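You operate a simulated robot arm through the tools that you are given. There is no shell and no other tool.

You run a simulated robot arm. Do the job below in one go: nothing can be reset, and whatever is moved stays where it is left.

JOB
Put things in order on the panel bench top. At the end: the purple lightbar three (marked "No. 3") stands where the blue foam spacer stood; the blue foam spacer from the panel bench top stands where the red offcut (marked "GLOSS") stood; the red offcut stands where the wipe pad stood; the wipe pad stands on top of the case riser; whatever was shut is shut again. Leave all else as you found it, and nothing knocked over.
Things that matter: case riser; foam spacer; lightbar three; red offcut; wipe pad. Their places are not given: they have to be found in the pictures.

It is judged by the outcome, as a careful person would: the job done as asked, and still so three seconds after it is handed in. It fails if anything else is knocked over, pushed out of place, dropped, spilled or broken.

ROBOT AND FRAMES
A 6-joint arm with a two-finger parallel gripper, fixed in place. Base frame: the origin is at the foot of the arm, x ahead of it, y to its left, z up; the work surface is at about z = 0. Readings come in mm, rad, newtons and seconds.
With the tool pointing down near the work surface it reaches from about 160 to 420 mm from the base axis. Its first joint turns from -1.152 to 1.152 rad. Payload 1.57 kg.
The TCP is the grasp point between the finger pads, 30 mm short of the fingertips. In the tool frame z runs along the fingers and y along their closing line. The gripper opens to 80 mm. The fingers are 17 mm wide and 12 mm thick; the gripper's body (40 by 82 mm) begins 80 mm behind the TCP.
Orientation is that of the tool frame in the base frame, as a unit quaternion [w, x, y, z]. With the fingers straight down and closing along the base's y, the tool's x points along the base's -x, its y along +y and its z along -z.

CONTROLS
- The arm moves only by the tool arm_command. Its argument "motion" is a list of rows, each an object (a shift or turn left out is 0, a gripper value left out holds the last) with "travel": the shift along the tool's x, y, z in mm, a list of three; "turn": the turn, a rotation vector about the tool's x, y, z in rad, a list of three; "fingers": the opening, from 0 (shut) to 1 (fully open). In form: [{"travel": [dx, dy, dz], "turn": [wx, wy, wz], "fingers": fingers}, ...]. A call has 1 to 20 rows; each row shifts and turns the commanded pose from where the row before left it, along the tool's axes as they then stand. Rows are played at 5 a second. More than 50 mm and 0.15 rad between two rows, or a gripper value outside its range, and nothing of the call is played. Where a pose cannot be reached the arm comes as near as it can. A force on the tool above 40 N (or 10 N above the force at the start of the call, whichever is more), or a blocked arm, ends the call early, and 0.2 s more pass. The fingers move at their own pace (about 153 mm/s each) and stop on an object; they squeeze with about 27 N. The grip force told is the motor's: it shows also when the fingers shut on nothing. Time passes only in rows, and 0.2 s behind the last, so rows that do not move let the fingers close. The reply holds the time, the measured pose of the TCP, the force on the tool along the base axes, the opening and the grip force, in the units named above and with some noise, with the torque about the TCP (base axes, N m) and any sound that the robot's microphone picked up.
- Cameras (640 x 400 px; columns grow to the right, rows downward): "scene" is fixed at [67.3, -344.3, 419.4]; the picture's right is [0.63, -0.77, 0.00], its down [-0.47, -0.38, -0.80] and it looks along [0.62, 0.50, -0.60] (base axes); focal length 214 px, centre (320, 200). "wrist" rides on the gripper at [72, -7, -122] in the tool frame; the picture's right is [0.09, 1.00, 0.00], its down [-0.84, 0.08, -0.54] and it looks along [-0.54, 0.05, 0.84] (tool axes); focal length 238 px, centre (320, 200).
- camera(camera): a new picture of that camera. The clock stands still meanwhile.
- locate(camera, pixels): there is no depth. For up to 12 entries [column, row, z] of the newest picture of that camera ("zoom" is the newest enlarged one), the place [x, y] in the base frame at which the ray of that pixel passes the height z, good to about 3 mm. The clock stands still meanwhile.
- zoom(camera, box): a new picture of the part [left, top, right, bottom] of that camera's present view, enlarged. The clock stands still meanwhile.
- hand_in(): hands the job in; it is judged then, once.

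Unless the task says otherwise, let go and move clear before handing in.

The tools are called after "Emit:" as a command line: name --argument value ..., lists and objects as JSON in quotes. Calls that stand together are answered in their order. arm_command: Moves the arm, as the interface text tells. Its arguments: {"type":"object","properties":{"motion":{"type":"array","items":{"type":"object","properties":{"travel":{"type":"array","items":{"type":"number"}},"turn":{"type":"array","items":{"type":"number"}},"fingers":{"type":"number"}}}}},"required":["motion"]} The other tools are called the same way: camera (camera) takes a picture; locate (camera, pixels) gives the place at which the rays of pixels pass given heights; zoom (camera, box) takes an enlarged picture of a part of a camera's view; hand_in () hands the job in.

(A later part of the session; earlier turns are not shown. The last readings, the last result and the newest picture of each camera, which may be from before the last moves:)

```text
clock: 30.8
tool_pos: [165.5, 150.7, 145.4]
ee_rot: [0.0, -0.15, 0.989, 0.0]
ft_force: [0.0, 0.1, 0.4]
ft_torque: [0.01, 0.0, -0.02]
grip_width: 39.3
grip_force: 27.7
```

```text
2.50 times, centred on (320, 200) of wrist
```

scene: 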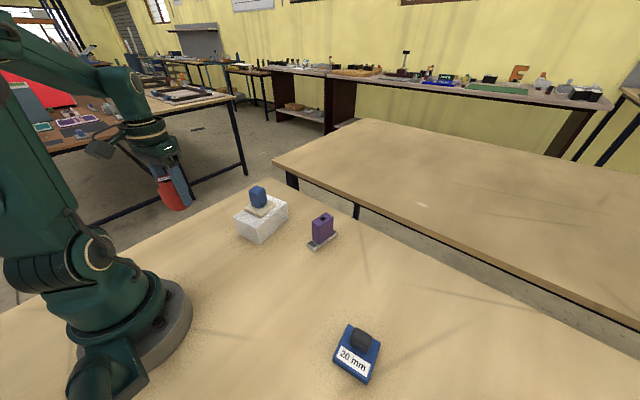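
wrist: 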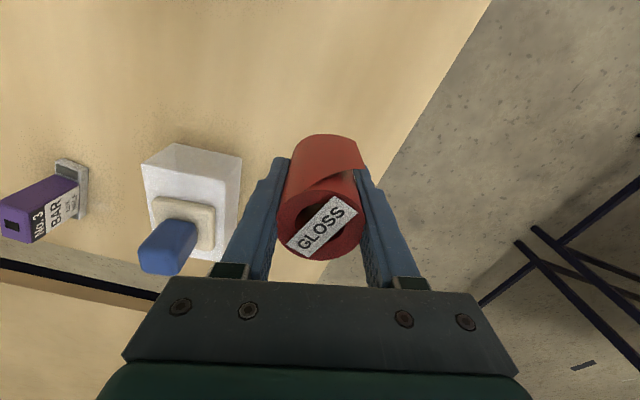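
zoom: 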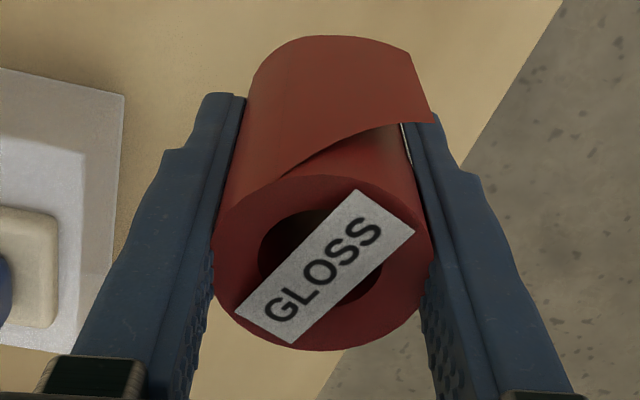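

The roll axis is about (+3,+2) from the TCP, which puts the red piece's original place at about (168,153). I'll raise it and carry it to the pad's old place at (223.5,-170.5), passing clear of the riser stack.

Emit:
arm_command --motion '[{"travel": [0, 0, -10]}, {"travel": [0, 0, -10]}, {"travel": [1.5, -11.6, 0]}, {"travel": [3.06, -23.2, 0]}, {"travel": [3.06, -23.2, 0]}, {"travel": [3.06, -23.2, 0]}, {"travel": [3.06, -23.2, 0]}, {"travel": [3.06, -23.2, 0]}, {"travel": [3.06, -23.2, 0]}, {"travel": [3.06, -23.2, 0]}, {"travel": [3.06, -23.2, 0]}, {"travel": [3.06, -23.2, 0]}, {"travel": [3.06, -23.2, 0]}, {"travel": [3.06, -23.2, 0]}, {"travel": [3.06, -23.2, 0]}, {"travel": [3.06, -23.2, 0]}, {"travel": [1.5, -11.6, 0]}, {}]'

Emit:
camera --camera "wrist"

Emit:
camera --camera "scene"

```text
clock: 34.6
tool_pos: [221.2, -170.6, 166.5]
ee_rot: [0.0, -0.149, 0.989, 0.0]
ft_force: [-0.1, 0.0, 0.4]
ft_torque: [0.02, 0.02, 0.01]
grip_width: 39.0
grip_force: 26.9
```

```text
taken
```

wrist: 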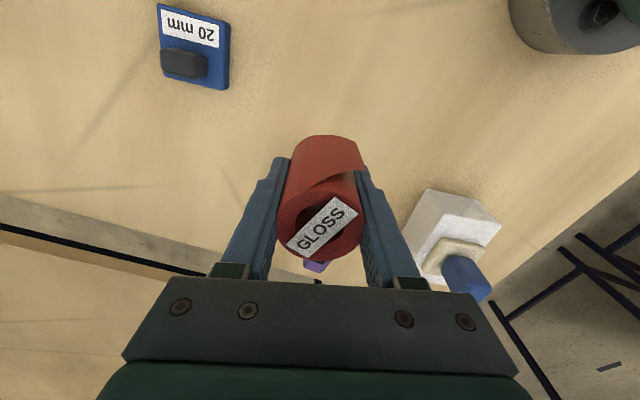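

```text
taken
```

scene: 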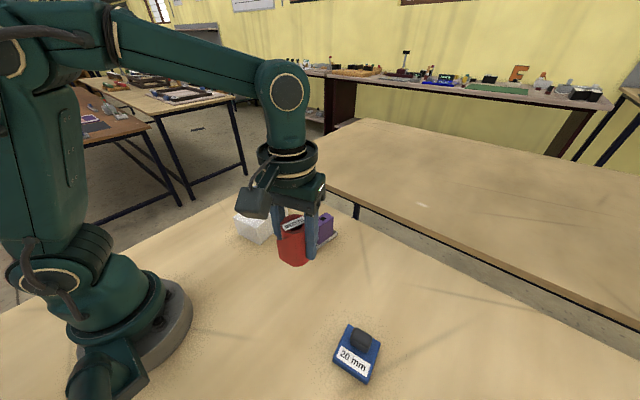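

The target is under the tool. I'll go down to about 5 mm above the surface and adjust y by -2 mm.

Emit:
arm_command --motion '[{"travel": [0.6, -1.9, 15]}, {"travel": [0, 0, 25]}, {"travel": [0, 0, 25]}, {"travel": [0, 0, 25]}, {"travel": [0, 0, 20]}, {"travel": [0, 0, 10]}, {"travel": [0, 0, 3]}, {}]'

Emit:
zoom --camera "scene" --box '[250, 220, 350, 320]'

```text
clock: 36.4
tool_pos: [220.6, -174.1, 40.5]
ee_rot: [0.0, -0.15, 0.989, 0.0]
ft_force: [-0.5, 0.2, -0.8]
ft_torque: [0.0, -0.01, 0.0]
grip_width: 39.1
grip_force: 27.0
```

```text
4.00 times, centred on (300, 270) of scene
```

zoom: 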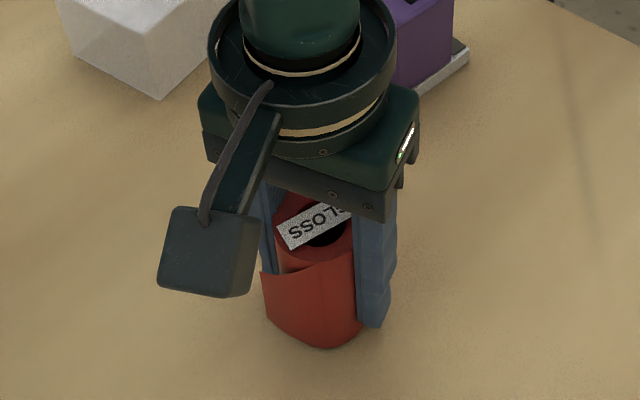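

Emit:
arm_command --motion '[{"travel": [0, 0, 1]}, {"travel": [0, 0, 1]}, {"travel": [0, 0, 1]}, {}]'

```text
clock: 37.4
tool_pos: [221.4, -173.8, 38.4]
ee_rot: [0.0, -0.15, 0.989, 0.0]
ft_force: [-0.2, 0.2, 0.2]
ft_torque: [0.02, -0.03, 0.02]
grip_width: 39.0
grip_force: 27.3
```

Still no contact force. I'll keep lowering in 1 mm steps.

Emit:
arm_command --motion '[{"travel": [0, 0, 1]}, {"travel": [0, 0, 0.7]}, {}]'

```text
clock: 38.2
tool_pos: [220.3, -173.8, 39.2]
ee_rot: [0.0, -0.149, 0.989, 0.0]
ft_force: [-0.9, -1.7, 3.7]
ft_torque: [0.02, 0.01, 0.0]
grip_width: 39.4
grip_force: 26.6
```

Light contact at 3.7 N. I'll release and rise straight up.

Emit:
arm_command --motion '[{"fingers": 0.55}, {"fingers": 0.65}, {"fingers": 0.9}, {}, {"travel": [0, 0, -10]}, {"travel": [0, 0, -25]}, {"travel": [0, 0, -30]}, {"travel": [0, 0, -30]}, {"travel": [0, 0, -30]}, {"travel": [0, 0, -20]}, {"fingers": 1}, {}]'

Emit:
camera --camera "wrist"

Emit:
camera --camera "scene"

```text
clock: 40.8
tool_pos: [220.8, -174.0, 183.4]
ee_rot: [0.0, -0.15, 0.989, 0.0]
ft_force: [0.5, -0.1, 0.7]
ft_torque: [0.01, 0.01, 0.0]
grip_width: 80.0
grip_force: 0.1
```

```text
taken
```

wrist: 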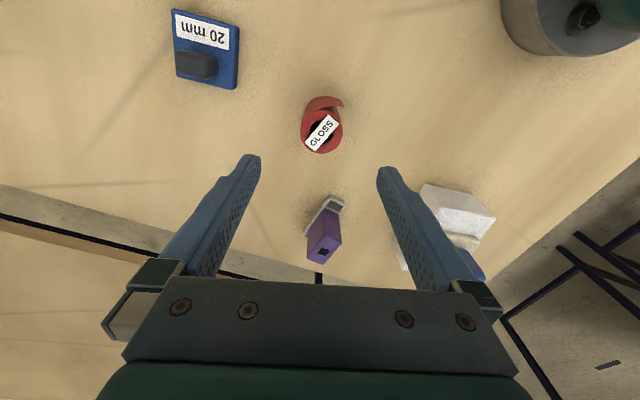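

```text
taken
```

scene: 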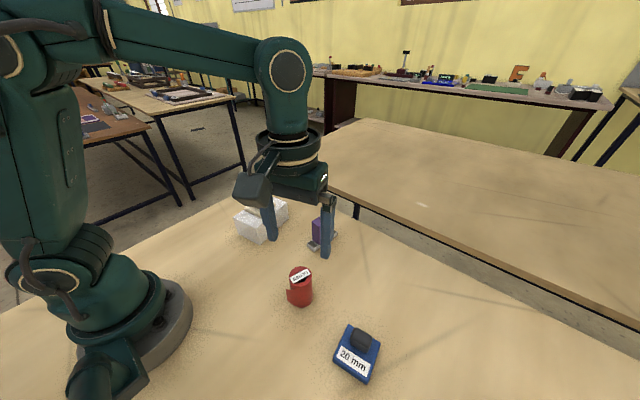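

The red roll stands upright at the pad's old place. I'll check its position, the table edge near the red piece's old place, and the spacer's details.

Emit:
locate --camera "scene" --pixels '[[151, 237, 0], [187, 218.7, 0], [223.2, 200.5, 0]]'

Emit:
locate --camera "wrist" --pixels '[[322, 131, 67], [301, 131, 67], [343, 131, 67]]'

Emit:
zoom --camera "scene" --box '[320, 310, 400, 390]'

Emit:
zoom --camera "wrist" --box '[160, 0, 260, 100]'

```text
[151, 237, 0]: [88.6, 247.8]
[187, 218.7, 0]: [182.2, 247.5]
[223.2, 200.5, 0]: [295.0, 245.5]
```

```text
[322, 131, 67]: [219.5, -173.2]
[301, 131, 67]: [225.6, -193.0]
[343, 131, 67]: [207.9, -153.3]
```

```text
5.00 times, centred on (360, 350) of scene
```

zoom: 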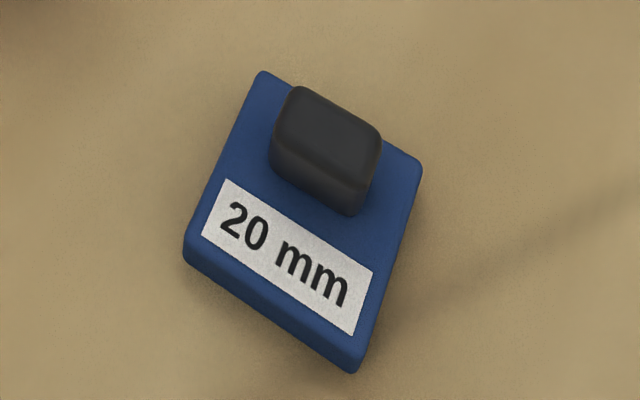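

```text
4.00 times, centred on (210, 50) of wrist
```

zoom: 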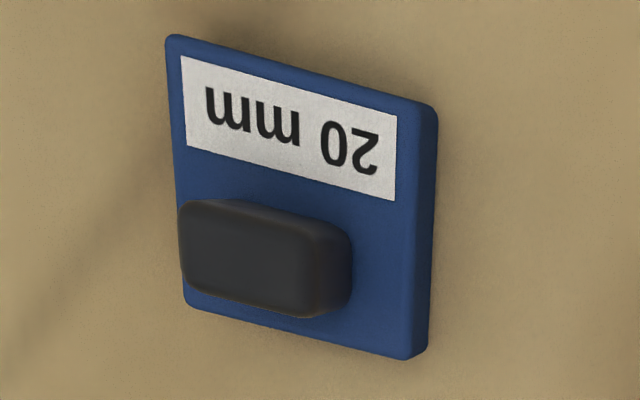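

There's plenty of table around both places: the edge is at y of about 247. Now I'll move above the spacer.

Emit:
arm_command --motion '[{"travel": [12.7, -23.5, 0], "fingers": 1}, {"travel": [12.7, -23.5, 0]}, {"travel": [12.7, -23.5, 0]}, {"travel": [12.7, -23.5, 0]}, {"travel": [12.7, -23.5, 0]}, {"turn": [0, 0, 0.14]}, {}]'

Emit:
camera --camera "wrist"

Emit:
zoom --camera "wrist" --box '[260, 80, 380, 200]'

```text
clock: 42.4
tool_pos: [193.4, -305.4, 184.4]
ee_rot: [0.0, -0.08, 0.997, 0.0]
ft_force: [0.1, 0.9, 0.0]
ft_torque: [0.0, 0.0, 0.0]
grip_width: 79.9
grip_force: 0.1
```

```text
taken
```

wrist: 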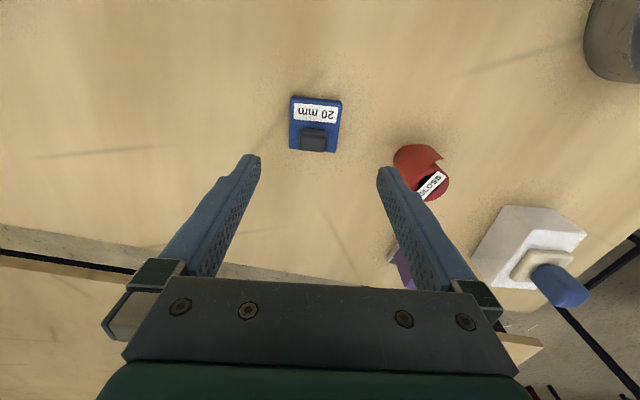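

```text
3.33 times, centred on (320, 140) of wrist
```

zoom: 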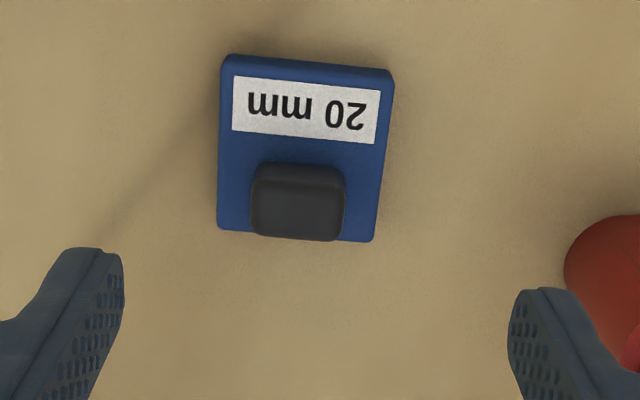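

Emit:
locate --camera "zoom" --pixels '[[228, 72, 12], [390, 85, 12], [373, 241, 12], [217, 229, 12], [226, 56, 0], [391, 70, 0], [300, 212, 35], [253, 190, 35], [345, 190, 35], [340, 240, 35], [253, 232, 35]]'

Emit:
locate --camera "scene" --pixels '[[348.4, 324.4, 12], [380.6, 342.4, 12], [367, 384.4, 0], [332.6, 362.6, 0], [332.6, 357, 12], [367.4, 381, 12], [361.5, 334, 30], [361.5, 334, 35]]'

```text
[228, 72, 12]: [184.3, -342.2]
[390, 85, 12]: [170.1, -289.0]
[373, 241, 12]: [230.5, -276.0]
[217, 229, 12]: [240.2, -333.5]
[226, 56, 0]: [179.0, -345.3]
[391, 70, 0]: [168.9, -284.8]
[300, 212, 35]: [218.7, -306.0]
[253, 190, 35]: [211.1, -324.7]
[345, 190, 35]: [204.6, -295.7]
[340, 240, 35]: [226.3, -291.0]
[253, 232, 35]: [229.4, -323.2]
```

```text
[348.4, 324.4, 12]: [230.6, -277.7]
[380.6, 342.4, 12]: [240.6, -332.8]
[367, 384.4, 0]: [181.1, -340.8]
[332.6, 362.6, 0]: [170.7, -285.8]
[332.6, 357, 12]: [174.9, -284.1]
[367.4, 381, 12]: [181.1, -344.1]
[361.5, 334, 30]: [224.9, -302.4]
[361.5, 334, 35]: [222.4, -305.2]
```

The spacer is centred at about (206,-310), yawed about 10°, with a plate about 58 mm wide. I'll grip the plate sides low, as I did with the pad. First I'll align and go down to z 70.

Emit:
arm_command --motion '[{"travel": [-13.8, -6.4, 0], "fingers": 1}, {"turn": [0, 0, -0.013]}, {"travel": [0, 0, 30]}, {"travel": [0, 0, 35]}, {"travel": [0, 0, 30]}, {"travel": [0, 0, 20]}, {}]'

Emit:
camera --camera "wrist"

Emit:
zoom --camera "scene" --box '[300, 260, 430, 400]'

```text
clock: 44.0
tool_pos: [208.5, -308.4, 69.7]
ee_rot: [0.0, -0.086, 0.996, 0.0]
ft_force: [0.5, 0.1, -0.3]
ft_torque: [-0.02, 0.02, 0.03]
grip_width: 80.0
grip_force: 0.1
```

```text
taken
```

wrist: 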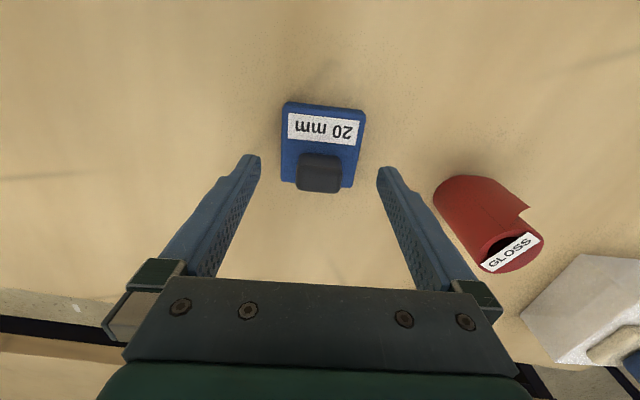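

```text
2.86 times, centred on (365, 330) of scene
```

zoom: 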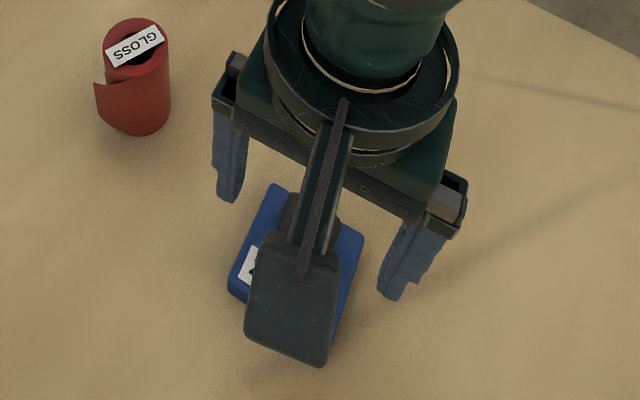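

The plate at wrist (281–366) is centred between the fingers. I'll go down to z 36 and close.

Emit:
arm_command --motion '[{"travel": [0, 0, 15]}, {"travel": [0, 0, 12]}, {"travel": [0, 0, 6]}, {"travel": [0, 0, 1.5]}, {}, {"fingers": 0}, {}, {}, {}]'

Emit:
camera --camera "wrist"

```text
clock: 46.0
tool_pos: [209.1, -308.1, 33.2]
ee_rot: [0.0, -0.086, 0.996, 0.001]
ft_force: [-0.2, 0.4, 0.3]
ft_torque: [0.01, -0.01, 0.04]
grip_width: 59.3
grip_force: 26.6
```

```text
taken
```

wrist: 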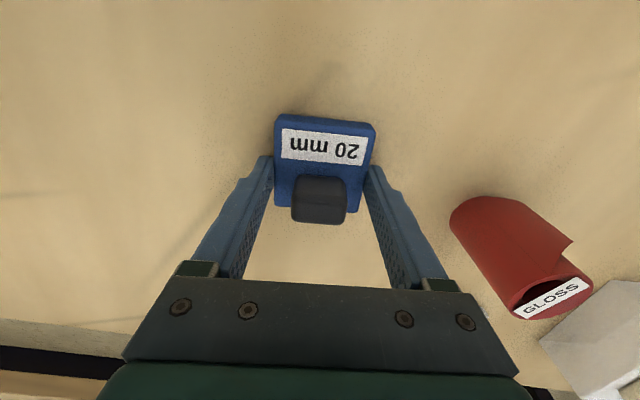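

The plate is gripped at 59.3 mm. Lifting gently.

Emit:
arm_command --motion '[{"travel": [0, 0, -2]}, {"travel": [0, 0, -3]}, {"travel": [0, 0, -5]}, {"travel": [0, 0, -8]}, {"travel": [0, 0, -12]}, {"travel": [0, 0, -18]}, {"travel": [0, 0, -20]}, {"travel": [0, 0, -20]}, {"travel": [0, 0, -20]}, {"travel": [0, 0, -15]}, {"travel": [0, 0, -8]}, {}]'

Emit:
camera --camera "wrist"

Emit:
camera --camera "scene"

```text
clock: 48.6
tool_pos: [210.7, -309.3, 165.6]
ee_rot: [-0.001, -0.086, 0.996, 0.0]
ft_force: [0.9, 1.0, -0.6]
ft_torque: [0.03, 0.04, 0.0]
grip_width: 58.9
grip_force: 27.3
```

```text
taken
```

wrist: 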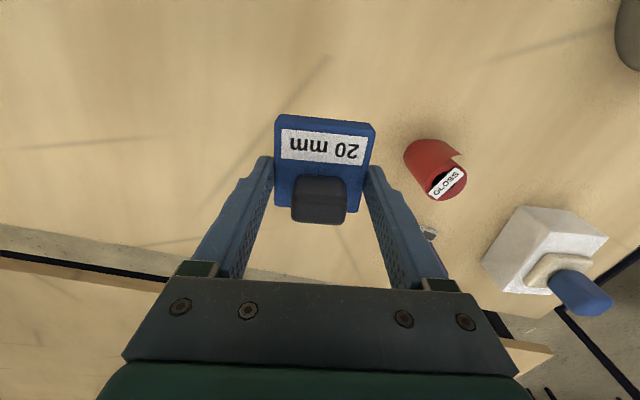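

```text
taken
```

scene: 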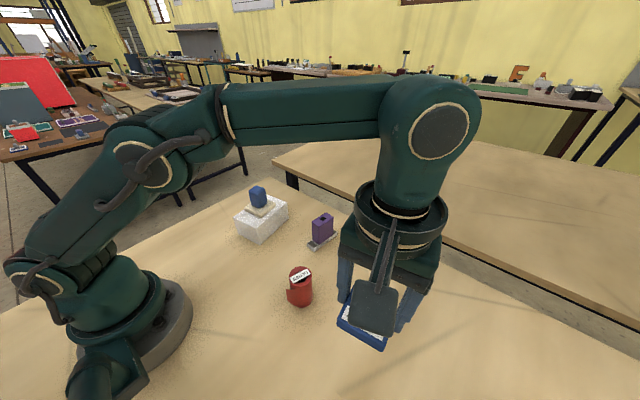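

The spacer is held level with its bottom at z of about 130. I'll carry it to the red piece's old place at (168,153), passing over the red roll (67 mm) with clearance.

Emit:
arm_command --motion '[{"travel": [-1.1, 12.8, 0]}, {"travel": [-2.24, 25.7, 0]}, {"travel": [-2.24, 25.7, 0]}, {"travel": [-2.24, 25.7, 0]}, {"travel": [-2.24, 25.7, 0]}, {"travel": [-2.24, 25.7, 0]}, {"travel": [-2.24, 25.7, 0]}, {"travel": [-2.24, 25.7, 0]}, {"travel": [-2.24, 25.7, 0]}, {"travel": [-2.24, 25.7, 0]}, {"travel": [-2.24, 25.7, 0]}, {"travel": [-2.24, 25.7, 0]}, {"travel": [-2.24, 25.7, 0]}, {"travel": [-2.24, 25.7, 0]}, {"travel": [-2.24, 25.7, 0]}, {"travel": [-2.24, 25.7, 0]}, {"travel": [-2.24, 25.7, 0]}, {"travel": [-2.24, 25.7, 0]}, {"travel": [-1.1, 12.8, 0]}, {}]'

Emit:
camera --camera "wrist"

Emit:
camera --camera "scene"

```text
clock: 52.8
tool_pos: [169.7, 154.4, 164.0]
ee_rot: [0.0, -0.086, 0.996, 0.0]
ft_force: [0.2, -0.1, -1.0]
ft_torque: [-0.02, 0.04, -0.01]
grip_width: 59.1
grip_force: 27.0
```

```text
taken
```

wrist: 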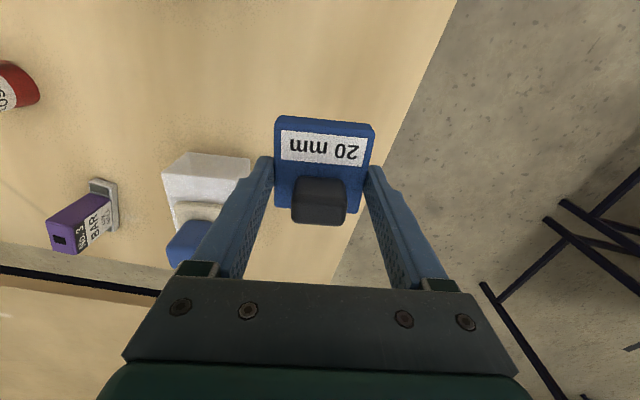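

```text
taken
```

scene: 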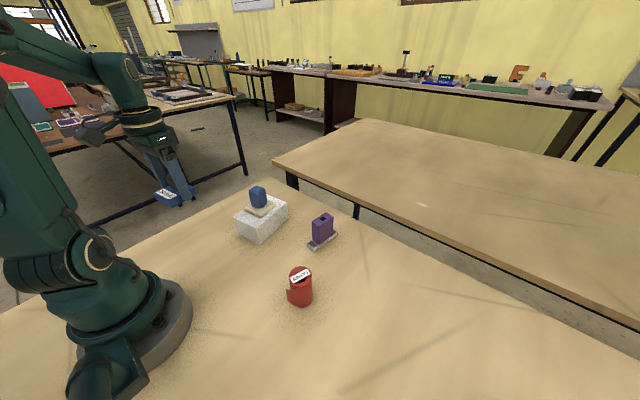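

It's in place above the target. Going down to about 5 mm above the surface.

Emit:
arm_command --motion '[{"travel": [0, 0, 15]}, {"travel": [0, 0, 25]}, {"travel": [0, 0, 25]}, {"travel": [0, 0, 25]}, {"travel": [0, 0, 20]}, {"travel": [0, 0, 10]}, {"travel": [0, 0, 4]}, {}]'

Emit:
zoom --camera "scene" --box '[140, 170, 240, 270]'

```text
clock: 54.6
tool_pos: [168.1, 153.2, 40.1]
ee_rot: [0.0, -0.086, 0.996, 0.0]
ft_force: [0.9, 0.1, -0.1]
ft_torque: [-0.01, -0.01, 0.04]
grip_width: 58.9
grip_force: 26.7
```

```text
4.00 times, centred on (190, 220) of scene
```

zoom: 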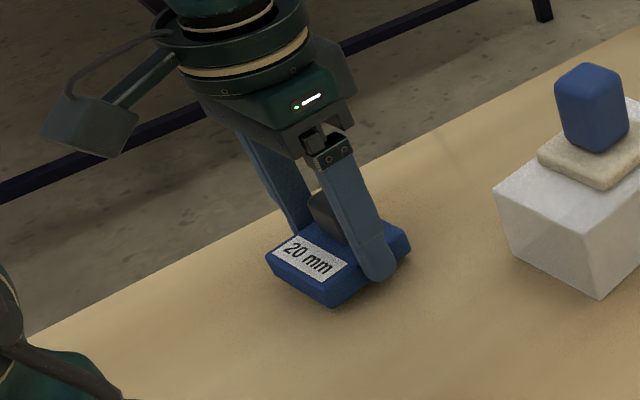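

Emit:
arm_command --motion '[{"travel": [-1.5, 0, 1]}, {"travel": [0, 0, 1]}, {"travel": [0, 0, 1]}, {"travel": [0, 0, 1]}, {}]'

```text
clock: 55.8
tool_pos: [170.8, 154.6, 36.9]
ee_rot: [0.0, -0.087, 0.996, 0.0]
ft_force: [0.0, -0.2, -0.6]
ft_torque: [0.03, -0.01, 0.01]
grip_width: 58.8
grip_force: 27.6
```

No contact yet. I'll keep lowering.

Emit:
arm_command --motion '[{"travel": [0, 0, 0.8]}, {"travel": [0, 0, 0.8]}, {}]'

```text
clock: 56.6
tool_pos: [170.1, 154.5, 36.0]
ee_rot: [0.0, -0.086, 0.996, 0.0]
ft_force: [-0.3, -1.0, 0.4]
ft_torque: [-0.01, -0.01, -0.02]
grip_width: 58.8
grip_force: 27.1
```

Emit:
arm_command --motion '[{"travel": [0, 0, 0.8]}, {"travel": [0, 0, 0.6]}, {}]'

```text
clock: 57.4
tool_pos: [172.0, 153.6, 35.5]
ee_rot: [0.0, -0.087, 0.996, 0.001]
ft_force: [-4.6, -4.3, 35.5]
ft_torque: [-0.24, 0.2, -0.04]
grip_width: 59.0
grip_force: 26.6
```

Firm contact at 35 N. I'll back off a touch, release and rise.

Emit:
arm_command --motion '[{"travel": [0, 0, -0.8]}, {}, {"fingers": 0.85}, {"fingers": 0.9}, {"fingers": 1}, {}, {"travel": [0, 0, -10]}, {"travel": [0, 0, -25]}, {"travel": [0, 0, -30]}, {"travel": [0, 0, -30]}, {"travel": [0, 0, -30]}, {"travel": [0, 0, -25]}, {}]'

Emit:
camera --camera "wrist"

Emit:
camera --camera "scene"

```text
clock: 60.2
tool_pos: [169.9, 153.7, 184.7]
ee_rot: [0.0, -0.086, 0.996, 0.0]
ft_force: [-0.5, -0.3, -0.3]
ft_torque: [-0.01, 0.02, 0.01]
grip_width: 80.1
grip_force: 0.1
```

```text
taken
```

wrist: 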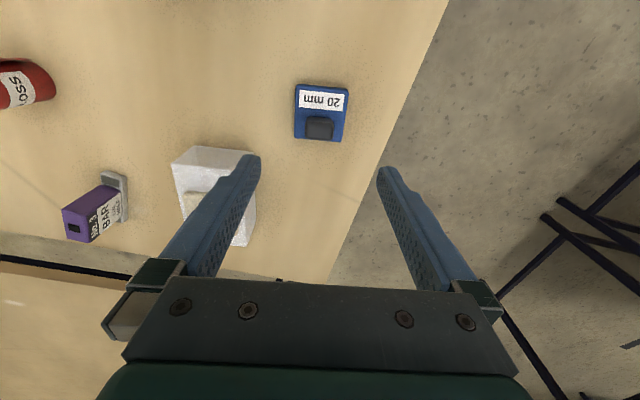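

```text
taken
```

scene: 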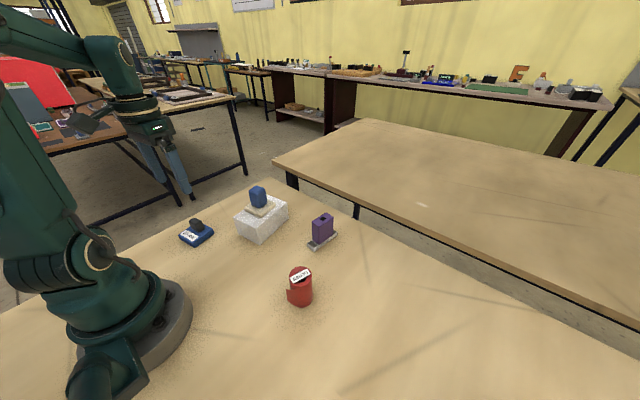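

The spacer stands at the red piece's old place. Now I'll go to the lightbar, passing at z 185 above the riser stack (110 mm).

Emit:
arm_command --motion '[{"travel": [-4.7, -11.8, -5], "fingers": 1}, {"travel": [-9.44, -23.5, -5]}, {"travel": [-9.44, -23.5, 0]}, {"travel": [-9.44, -23.5, 0]}, {"travel": [-9.44, -23.5, 0]}, {"travel": [-9.44, -23.5, 0]}, {"travel": [-9.44, -23.5, 0]}, {"travel": [-9.44, -23.5, 0]}, {"travel": [-9.44, -23.5, 0]}, {"travel": [-9.44, -23.5, 0]}, {"travel": [-9.44, -23.5, 0]}, {"travel": [-9.44, -23.5, 5]}, {"travel": [-4.7, -11.8, 5]}, {}]'

Emit:
camera --camera "wrist"

Emit:
zoom --camera "wrist" --box '[260, 60, 380, 200]'

```text
clock: 63.2
tool_pos: [330.9, -105.5, 185.6]
ee_rot: [0.0, -0.086, 0.996, 0.0]
ft_force: [0.4, 0.7, 0.4]
ft_torque: [0.0, 0.02, -0.02]
grip_width: 79.9
grip_force: 0.0
```

```text
taken
```

wrist: 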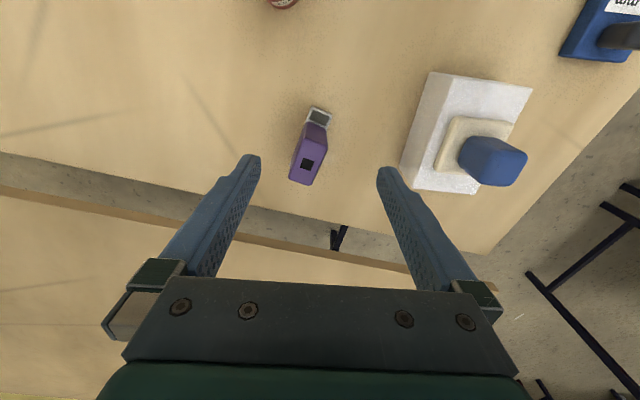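

```text
2.86 times, centred on (320, 130) of wrist
```

zoom: 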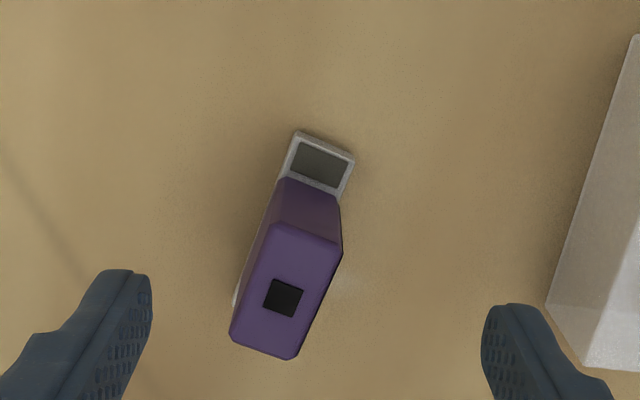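

Emit:
locate --camera "zoom" --pixels '[[275, 224, 58], [341, 246, 58], [295, 359, 58], [231, 340, 58], [284, 297, 58], [284, 297, 62], [299, 130, 8], [355, 157, 8], [284, 178, 12], [339, 202, 12], [234, 300, 0]]'

Emit:
zoom --camera "scene" --box '[295, 200, 350, 260]'

```text
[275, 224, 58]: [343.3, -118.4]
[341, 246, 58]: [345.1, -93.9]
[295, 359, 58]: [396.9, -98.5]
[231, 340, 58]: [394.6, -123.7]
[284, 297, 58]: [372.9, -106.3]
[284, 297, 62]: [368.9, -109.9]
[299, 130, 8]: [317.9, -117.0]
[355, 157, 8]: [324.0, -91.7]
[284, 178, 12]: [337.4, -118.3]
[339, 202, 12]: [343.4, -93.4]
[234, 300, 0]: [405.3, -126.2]
```

```text
6.67 times, centred on (322, 230) of scene
```

zoom: 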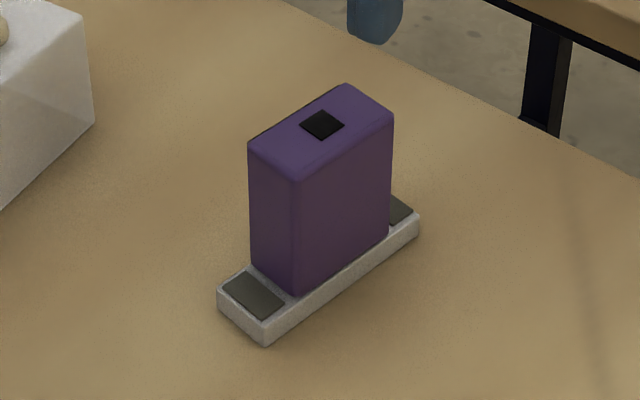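

The lightbar body is about 25 mm thick and 63 mm high, centred at about (365,-109), with yaw of about -6°. I'll turn the tool to match and go down partway.

Emit:
arm_command --motion '[{"travel": [-16.5, -4.9, 0], "fingers": 1}, {"travel": [-16.4, -4.9, 0]}, {"turn": [0, 0, 0.136]}, {"turn": [0, 0, 0.136]}, {"travel": [0, 0, 25]}, {"travel": [0, 0, 30]}, {"travel": [0, 0, 20]}, {}]'

Emit:
camera --camera "wrist"

Emit:
zoom --camera "wrist" --box '[260, 80, 380, 220]'

```text
clock: 65.0
tool_pos: [362.4, -110.7, 106.7]
ee_rot: [0.0, 0.049, 0.999, 0.0]
ft_force: [-0.7, 0.0, 0.6]
ft_torque: [0.01, 0.01, 0.01]
grip_width: 80.0
grip_force: 0.0
out of reach, approached as far as the arm can: row 2
```

```text
taken
```

wrist: 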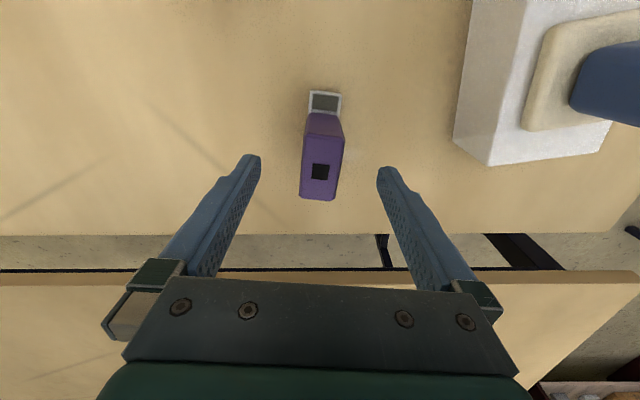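

```text
2.86 times, centred on (320, 150) of wrist
```

zoom: 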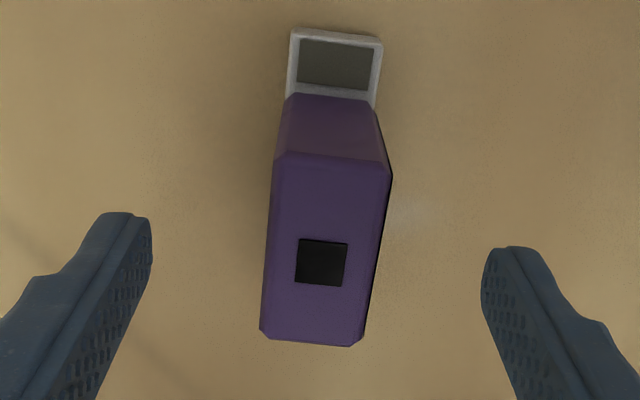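

Emit:
locate --camera "zoom" --pixels '[[275, 155, 62], [391, 172, 62], [360, 345, 62], [261, 335, 62], [321, 263, 62], [292, 30, 8], [382, 42, 8]]'

```text
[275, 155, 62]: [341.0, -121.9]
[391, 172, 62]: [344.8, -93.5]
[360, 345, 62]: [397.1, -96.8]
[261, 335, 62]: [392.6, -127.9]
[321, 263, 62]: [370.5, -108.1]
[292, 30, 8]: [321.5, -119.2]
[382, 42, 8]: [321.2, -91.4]
```

The body centre is (368,-110). I'll shift +4 mm in x and go down to z 36.

Emit:
arm_command --motion '[{"travel": [-4, 0.5, 12]}, {"travel": [0, 0, 20]}, {"travel": [0, 0, 20]}, {"travel": [0, 0, 12]}, {"travel": [0, 0, 5]}, {"travel": [0, 0, 2]}, {}]'

Emit:
zoom --camera "scene" --box '[270, 170, 370, 270]'

Emit:
camera --camera "wrist"

```text
clock: 66.6
tool_pos: [366.1, -111.0, 35.6]
ee_rot: [0.0, 0.049, 0.999, 0.0]
ft_force: [-0.1, -0.5, 0.3]
ft_torque: [-0.01, 0.02, 0.01]
grip_width: 80.0
grip_force: 0.1
```

```text
4.00 times, centred on (320, 220) of scene
```

zoom: 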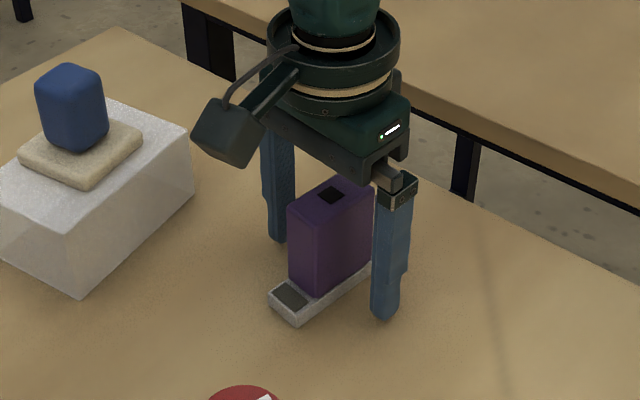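

```text
taken
```

wrist: 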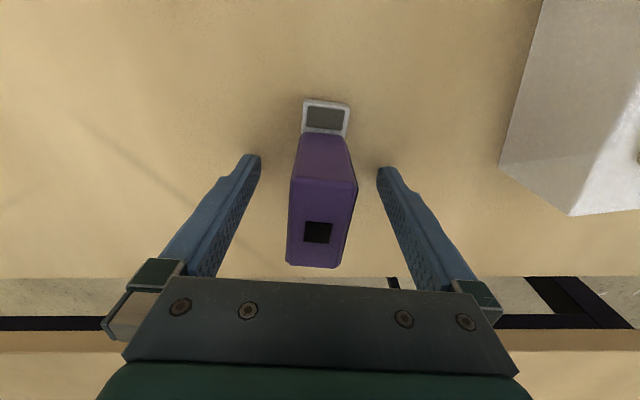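

The fingers straddle the body low down. I'll close and lift by only a few mm as a test.

Emit:
arm_command --motion '[{"fingers": 0}, {}, {}, {}, {"travel": [0, 0, -1]}, {"travel": [0, 0, -1]}, {"travel": [0, 0, -1]}, {"travel": [0, 0, -1]}, {}]'

Emit:
zoom --camera "scene" --box '[270, 170, 370, 270]'

```text
clock: 68.6
tool_pos: [366.7, -107.0, 40.2]
ee_rot: [0.0, 0.049, 0.999, -0.001]
ft_force: [-0.6, -0.6, -1.9]
ft_torque: [-0.01, -0.02, 0.01]
grip_width: 27.9
grip_force: 26.8
```

```text
4.00 times, centred on (320, 220) of scene
```

zoom: 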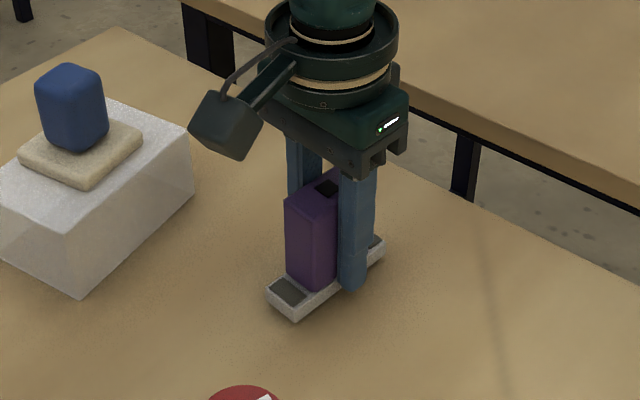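

The grip holds at 27.9 mm. I'll raise it slowly and check again.

Emit:
arm_command --motion '[{"travel": [0, 0, -2]}, {"travel": [0, 0, -3]}, {"travel": [0, 0, -4]}, {"travel": [0, 0, -5]}, {"travel": [0, 0, -4]}, {"travel": [0, 0, -2]}, {}]'

Emit:
zoom --camera "scene" --box '[270, 170, 370, 270]'

Emit:
camera --camera "wrist"

```text
clock: 70.2
tool_pos: [366.5, -107.3, 59.7]
ee_rot: [0.0, 0.049, 0.999, 0.0]
ft_force: [0.4, 0.5, -1.4]
ft_torque: [-0.02, -0.02, 0.01]
grip_width: 27.8
grip_force: 27.1
```

```text
4.00 times, centred on (320, 220) of scene
```

zoom: 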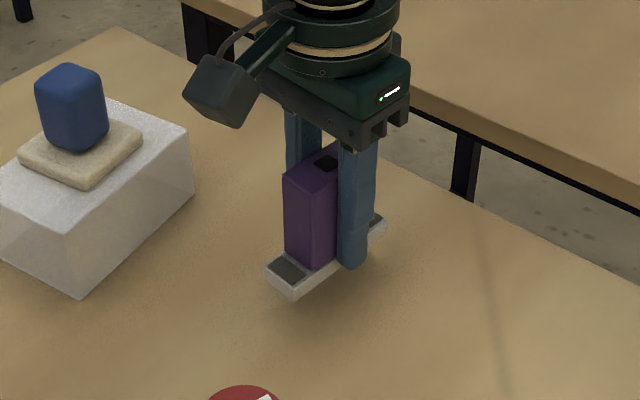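

```text
taken
```

wrist: 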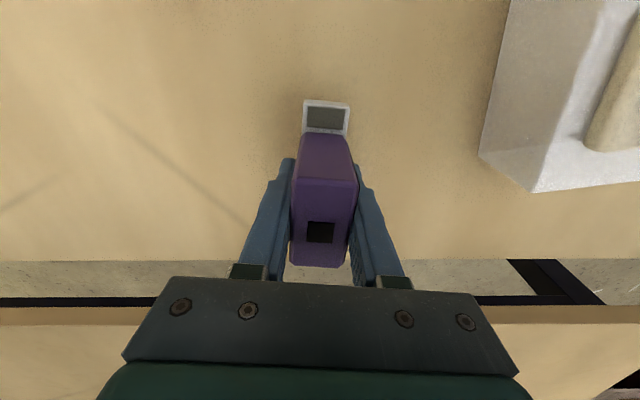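

It's lifted, level and secure. I'll raise a bit more and measure its offset from the TCP.

Emit:
arm_command --motion '[{"travel": [0, 0, -5]}, {"travel": [0, 0, -10]}, {"travel": [0, 0, -15]}, {"travel": [0, 0, -15]}, {"travel": [0, 0, -5]}, {}]'

Emit:
zoom --camera "wrist" --box '[260, 80, 380, 280]'

```text
clock: 71.6
tool_pos: [365.6, -107.3, 109.8]
ee_rot: [0.0, 0.049, 0.999, 0.0]
ft_force: [0.5, 0.2, -2.2]
ft_torque: [0.03, 0.01, 0.04]
grip_width: 27.7
grip_force: 26.7
```

```text
2.00 times, centred on (320, 180) of wrist
```

zoom: 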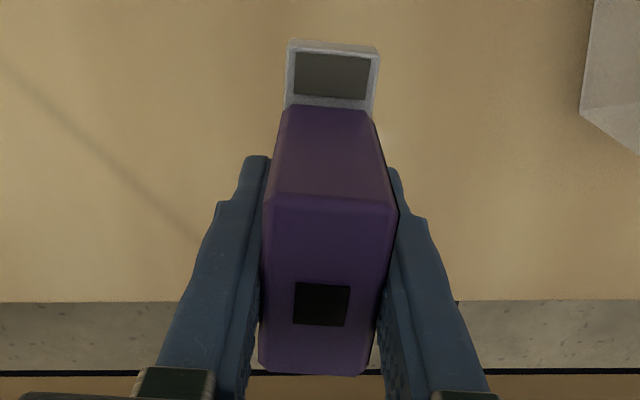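

Emit:
locate --camera "zoom" --pixels '[[268, 200, 137], [395, 208, 137], [358, 376, 137], [260, 366, 137], [322, 304, 137], [290, 42, 80], [378, 50, 80]]'

```text
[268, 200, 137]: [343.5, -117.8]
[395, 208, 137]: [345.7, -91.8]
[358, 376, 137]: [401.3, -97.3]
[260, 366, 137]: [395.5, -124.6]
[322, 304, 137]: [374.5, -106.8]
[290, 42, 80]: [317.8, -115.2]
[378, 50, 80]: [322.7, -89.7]
```

The bar centre is within about 2 mm of the TCP. I'll carry it to the spacer's old place at (206,-310), rising to z of about 140 on the way.

Emit:
arm_command --motion '[{"travel": [6.4, -9.8, -5]}, {"travel": [12.76, -19.7, -10]}, {"travel": [12.76, -19.7, -10]}, {"travel": [12.76, -19.7, -5]}, {"travel": [12.76, -19.7, 0]}, {"travel": [12.76, -19.7, 0]}, {"travel": [12.76, -19.7, 0]}, {"travel": [12.76, -19.7, 0]}, {"travel": [12.76, -19.7, 0]}, {"travel": [12.76, -19.7, 0]}, {"travel": [12.76, -19.7, 0]}, {"travel": [6.4, -9.8, 0]}, {}]'

Emit:
camera --camera "wrist"

Emit:
camera --camera "scene"

```text
clock: 74.4
tool_pos: [206.7, -310.2, 139.8]
ee_rot: [-0.001, 0.048, 0.999, 0.0]
ft_force: [-0.1, -0.9, -1.1]
ft_torque: [0.01, 0.0, 0.02]
grip_width: 28.0
grip_force: 26.6
```

```text
taken
```

wrist: 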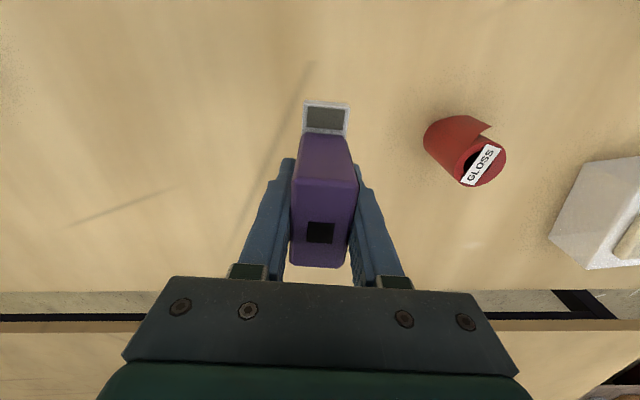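

```text
taken
```

scene: 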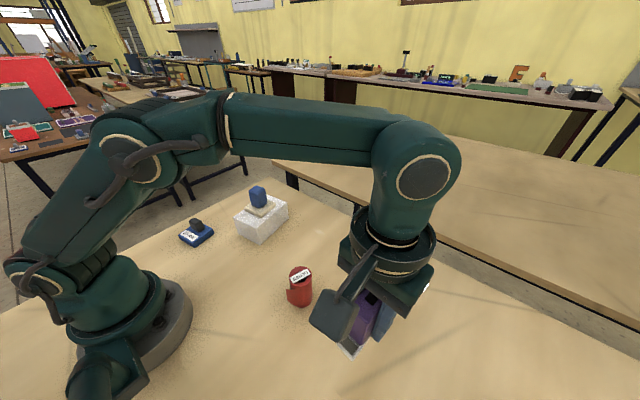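

It's over the target. I'll go down to about 5 mm above contact, then go gently.

Emit:
arm_command --motion '[{"travel": [1.5, 0, 12]}, {"travel": [0, 0, 22]}, {"travel": [0, 0, 25]}, {"travel": [0, 0, 22]}, {"travel": [0, 0, 12]}, {"travel": [0, 0, 5]}, {}]'

Emit:
arm_command --motion '[{"travel": [0, 0, 1]}, {"travel": [0, 0, 1]}, {}]'

```text
clock: 76.0
tool_pos: [203.5, -309.8, 42.3]
ee_rot: [0.0, 0.049, 0.999, 0.0]
ft_force: [-0.4, 0.6, -1.6]
ft_torque: [-0.02, -0.01, 0.01]
grip_width: 28.0
grip_force: 27.3
```

```text
clock: 76.8
tool_pos: [204.3, -310.0, 39.2]
ee_rot: [-0.001, 0.048, 0.999, 0.0]
ft_force: [0.3, -1.1, -1.5]
ft_torque: [0.03, 0.0, -0.03]
grip_width: 27.6
grip_force: 26.9
```

Emit:
arm_command --motion '[{"travel": [0, 0, 1]}, {"travel": [0, 0, 0.7]}, {}]'

Emit:
arm_command --motion '[{"travel": [0, 0, 0.7]}, {}]'

```text
clock: 77.6
tool_pos: [205.3, -309.4, 37.6]
ee_rot: [0.0, 0.049, 0.999, 0.0]
ft_force: [0.5, -0.7, -2.2]
ft_torque: [-0.01, -0.03, 0.01]
grip_width: 27.6
grip_force: 26.9
```

```text
clock: 78.2
tool_pos: [204.9, -309.5, 37.9]
ee_rot: [0.0, 0.049, 0.999, 0.0]
ft_force: [0.2, -0.1, -2.2]
ft_torque: [0.0, 0.0, 0.01]
grip_width: 27.5
grip_force: 26.2
```

No contact yet. Continuing in small steps.

Emit:
arm_command --motion '[{"travel": [0, 0, 0.6]}, {}]'

Emit:
arm_command --motion '[{"travel": [0, 0, 0.6]}, {}]'

```text
clock: 78.8
tool_pos: [204.6, -310.6, 37.7]
ee_rot: [0.0, 0.05, 0.999, 0.0]
ft_force: [-0.3, 0.5, -1.0]
ft_torque: [0.01, -0.04, 0.02]
grip_width: 27.9
grip_force: 27.0
```

```text
clock: 79.4
tool_pos: [203.8, -310.6, 36.5]
ee_rot: [0.001, 0.049, 0.999, 0.0]
ft_force: [0.2, 1.8, 1.8]
ft_torque: [0.05, 0.01, -0.03]
grip_width: 27.8
grip_force: 27.0
```

The force changed sign, from -2 to +1.8 N, so the base is touching. I'll release and rise straight up.

Emit:
arm_command --motion '[{"travel": [0, 0, 0.2]}, {"fingers": 0.42}, {"fingers": 0.5}, {"fingers": 0.8}, {"fingers": 1}, {}, {"travel": [0, 0, -10]}, {"travel": [0, 0, -25]}, {"travel": [0, 0, -30]}, {"travel": [0, 0, -30]}, {"travel": [0, 0, -30]}, {"travel": [0, 0, -20]}, {}]'

Emit:
camera --camera "wrist"

Emit:
camera --camera "scene"

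```text
clock: 82.2
tool_pos: [203.9, -308.6, 184.4]
ee_rot: [0.0, 0.048, 0.999, 0.0]
ft_force: [-0.3, 0.2, 0.1]
ft_torque: [0.02, 0.01, -0.02]
grip_width: 79.8
grip_force: 0.0
```

```text
taken
```

wrist: 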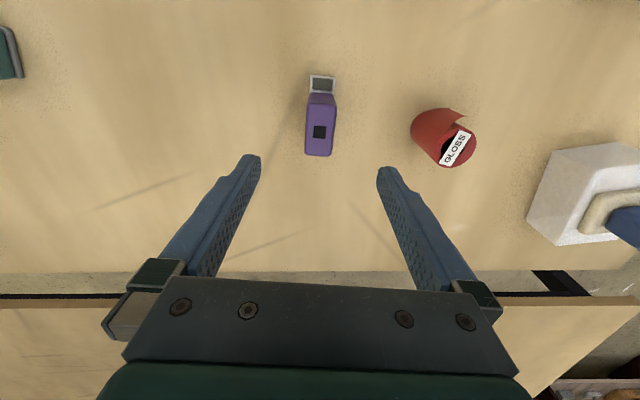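

```text
taken
```

scene: 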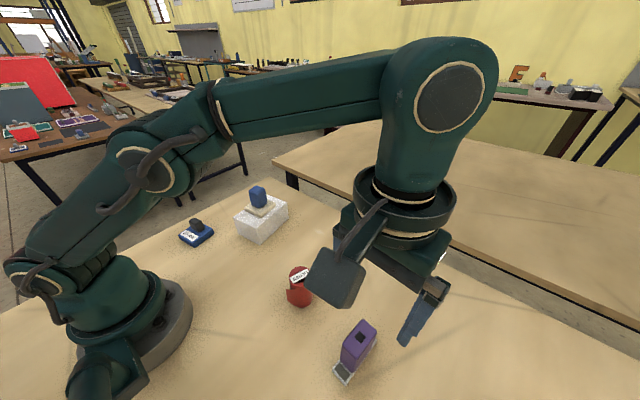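

The lightbar stands at the spacer's old place. A green object has shown up at wrist (10,55), outside the scene view, so I'll locate it and check the lightbar's position.

Emit:
zoom --camera "wrist" --box '[0, 0, 120, 100]'

Emit:
locate --camera "wrist" --pixels '[[10, 55, 0], [309, 75, 8], [334, 78, 8], [307, 104, 65], [336, 104, 65], [332, 155, 65], [306, 154, 65], [443, 150, 67]]'

Emit:
zoom --camera "scene" --box '[160, 180, 400, 390]'

```text
4.00 times, centred on (60, 50) of wrist
```

zoom: 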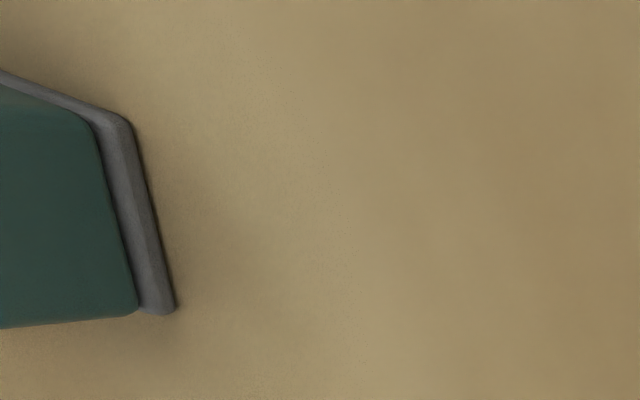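

```text
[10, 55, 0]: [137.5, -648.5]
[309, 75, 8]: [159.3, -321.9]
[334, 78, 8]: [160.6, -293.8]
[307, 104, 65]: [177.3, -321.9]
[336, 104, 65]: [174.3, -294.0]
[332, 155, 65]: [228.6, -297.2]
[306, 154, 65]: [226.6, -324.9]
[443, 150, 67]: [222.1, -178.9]
```

```text
1.90 times, centred on (280, 285) of scene
```

zoom: 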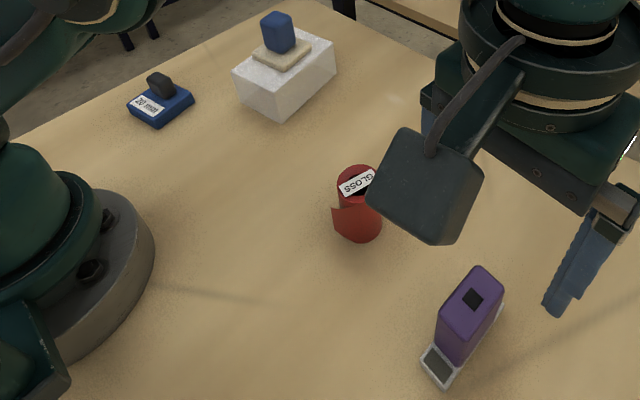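

The green object is about 650 mm away and not part of this job. I'll return near the starting pose for a last check of everything.

Emit:
arm_command --motion '[{"travel": [0, 0, -30]}, {"travel": [0, 0, -30]}, {"travel": [0.45, 27, -5]}, {"travel": [0.45, 27, -5]}, {"travel": [0.45, 27, -5]}, {"travel": [0.45, 27, -5]}, {"travel": [0.45, 27, -5]}, {"travel": [0.45, 27, -5]}, {"travel": [0.45, 27, -5]}, {"travel": [0.45, 27, -5]}, {"travel": [0.45, 27, 0]}, {"travel": [0.45, 27, 0]}, {"turn": [0, 0, -0.098]}, {}]'

Emit:
camera --camera "wrist"

Emit:
camera --camera "scene"

```text
clock: 85.2
tool_pos: [213.5, -28.0, 268.1]
ee_rot: [0.0, 0.0, 1.0, 0.0]
ft_force: [-0.5, -0.2, 1.1]
ft_torque: [0.06, 0.0, -0.02]
grip_width: 80.0
grip_force: 0.0
out of reach, approached as far as the arm can: row 1, 2
```

```text
taken
```

wrist: 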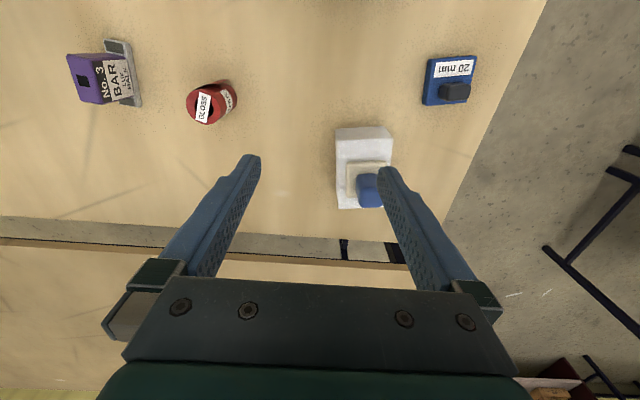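

```text
taken
```

scene: 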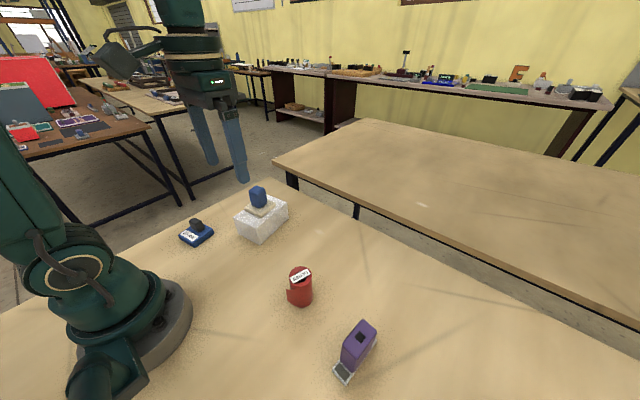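

Emit:
zoom --camera "scene" --box '[260, 240, 400, 390]'

Emit:
zoom --camera "scene" --box '[160, 170, 310, 260]'

Emit:
locate --camera "scene" --pixels '[[300, 275, 67], [300, 307, 0], [180, 238, 0], [193, 246, 0], [214, 235, 0], [234, 220, 58], [255, 229, 58]]'

Emit:
locate --camera "wrist" --pixels '[[206, 106, 67], [427, 57, 12], [477, 57, 12], [468, 104, 12], [422, 104, 12], [338, 129, 58], [391, 139, 58]]'

```text
2.67 times, centred on (330, 315) of scene
```

zoom: 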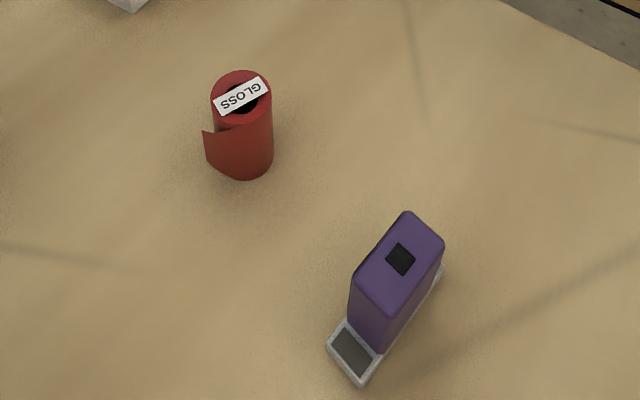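

```text
4.27 times, centred on (235, 215) of scene
```

zoom: 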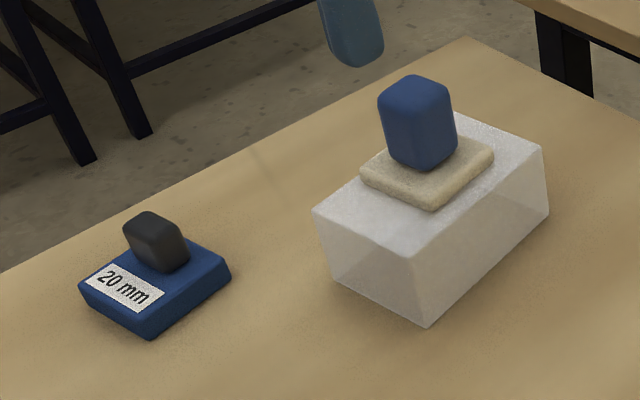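

```text
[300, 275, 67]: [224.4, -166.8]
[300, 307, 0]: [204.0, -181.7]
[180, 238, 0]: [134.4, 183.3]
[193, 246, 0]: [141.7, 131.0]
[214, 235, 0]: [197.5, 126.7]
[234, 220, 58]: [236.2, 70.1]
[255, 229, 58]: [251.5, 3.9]
```

```text
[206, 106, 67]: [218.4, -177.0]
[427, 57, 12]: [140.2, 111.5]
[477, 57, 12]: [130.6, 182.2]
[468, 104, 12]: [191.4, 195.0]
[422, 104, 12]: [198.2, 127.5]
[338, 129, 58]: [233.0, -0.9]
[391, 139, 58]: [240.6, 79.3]
```

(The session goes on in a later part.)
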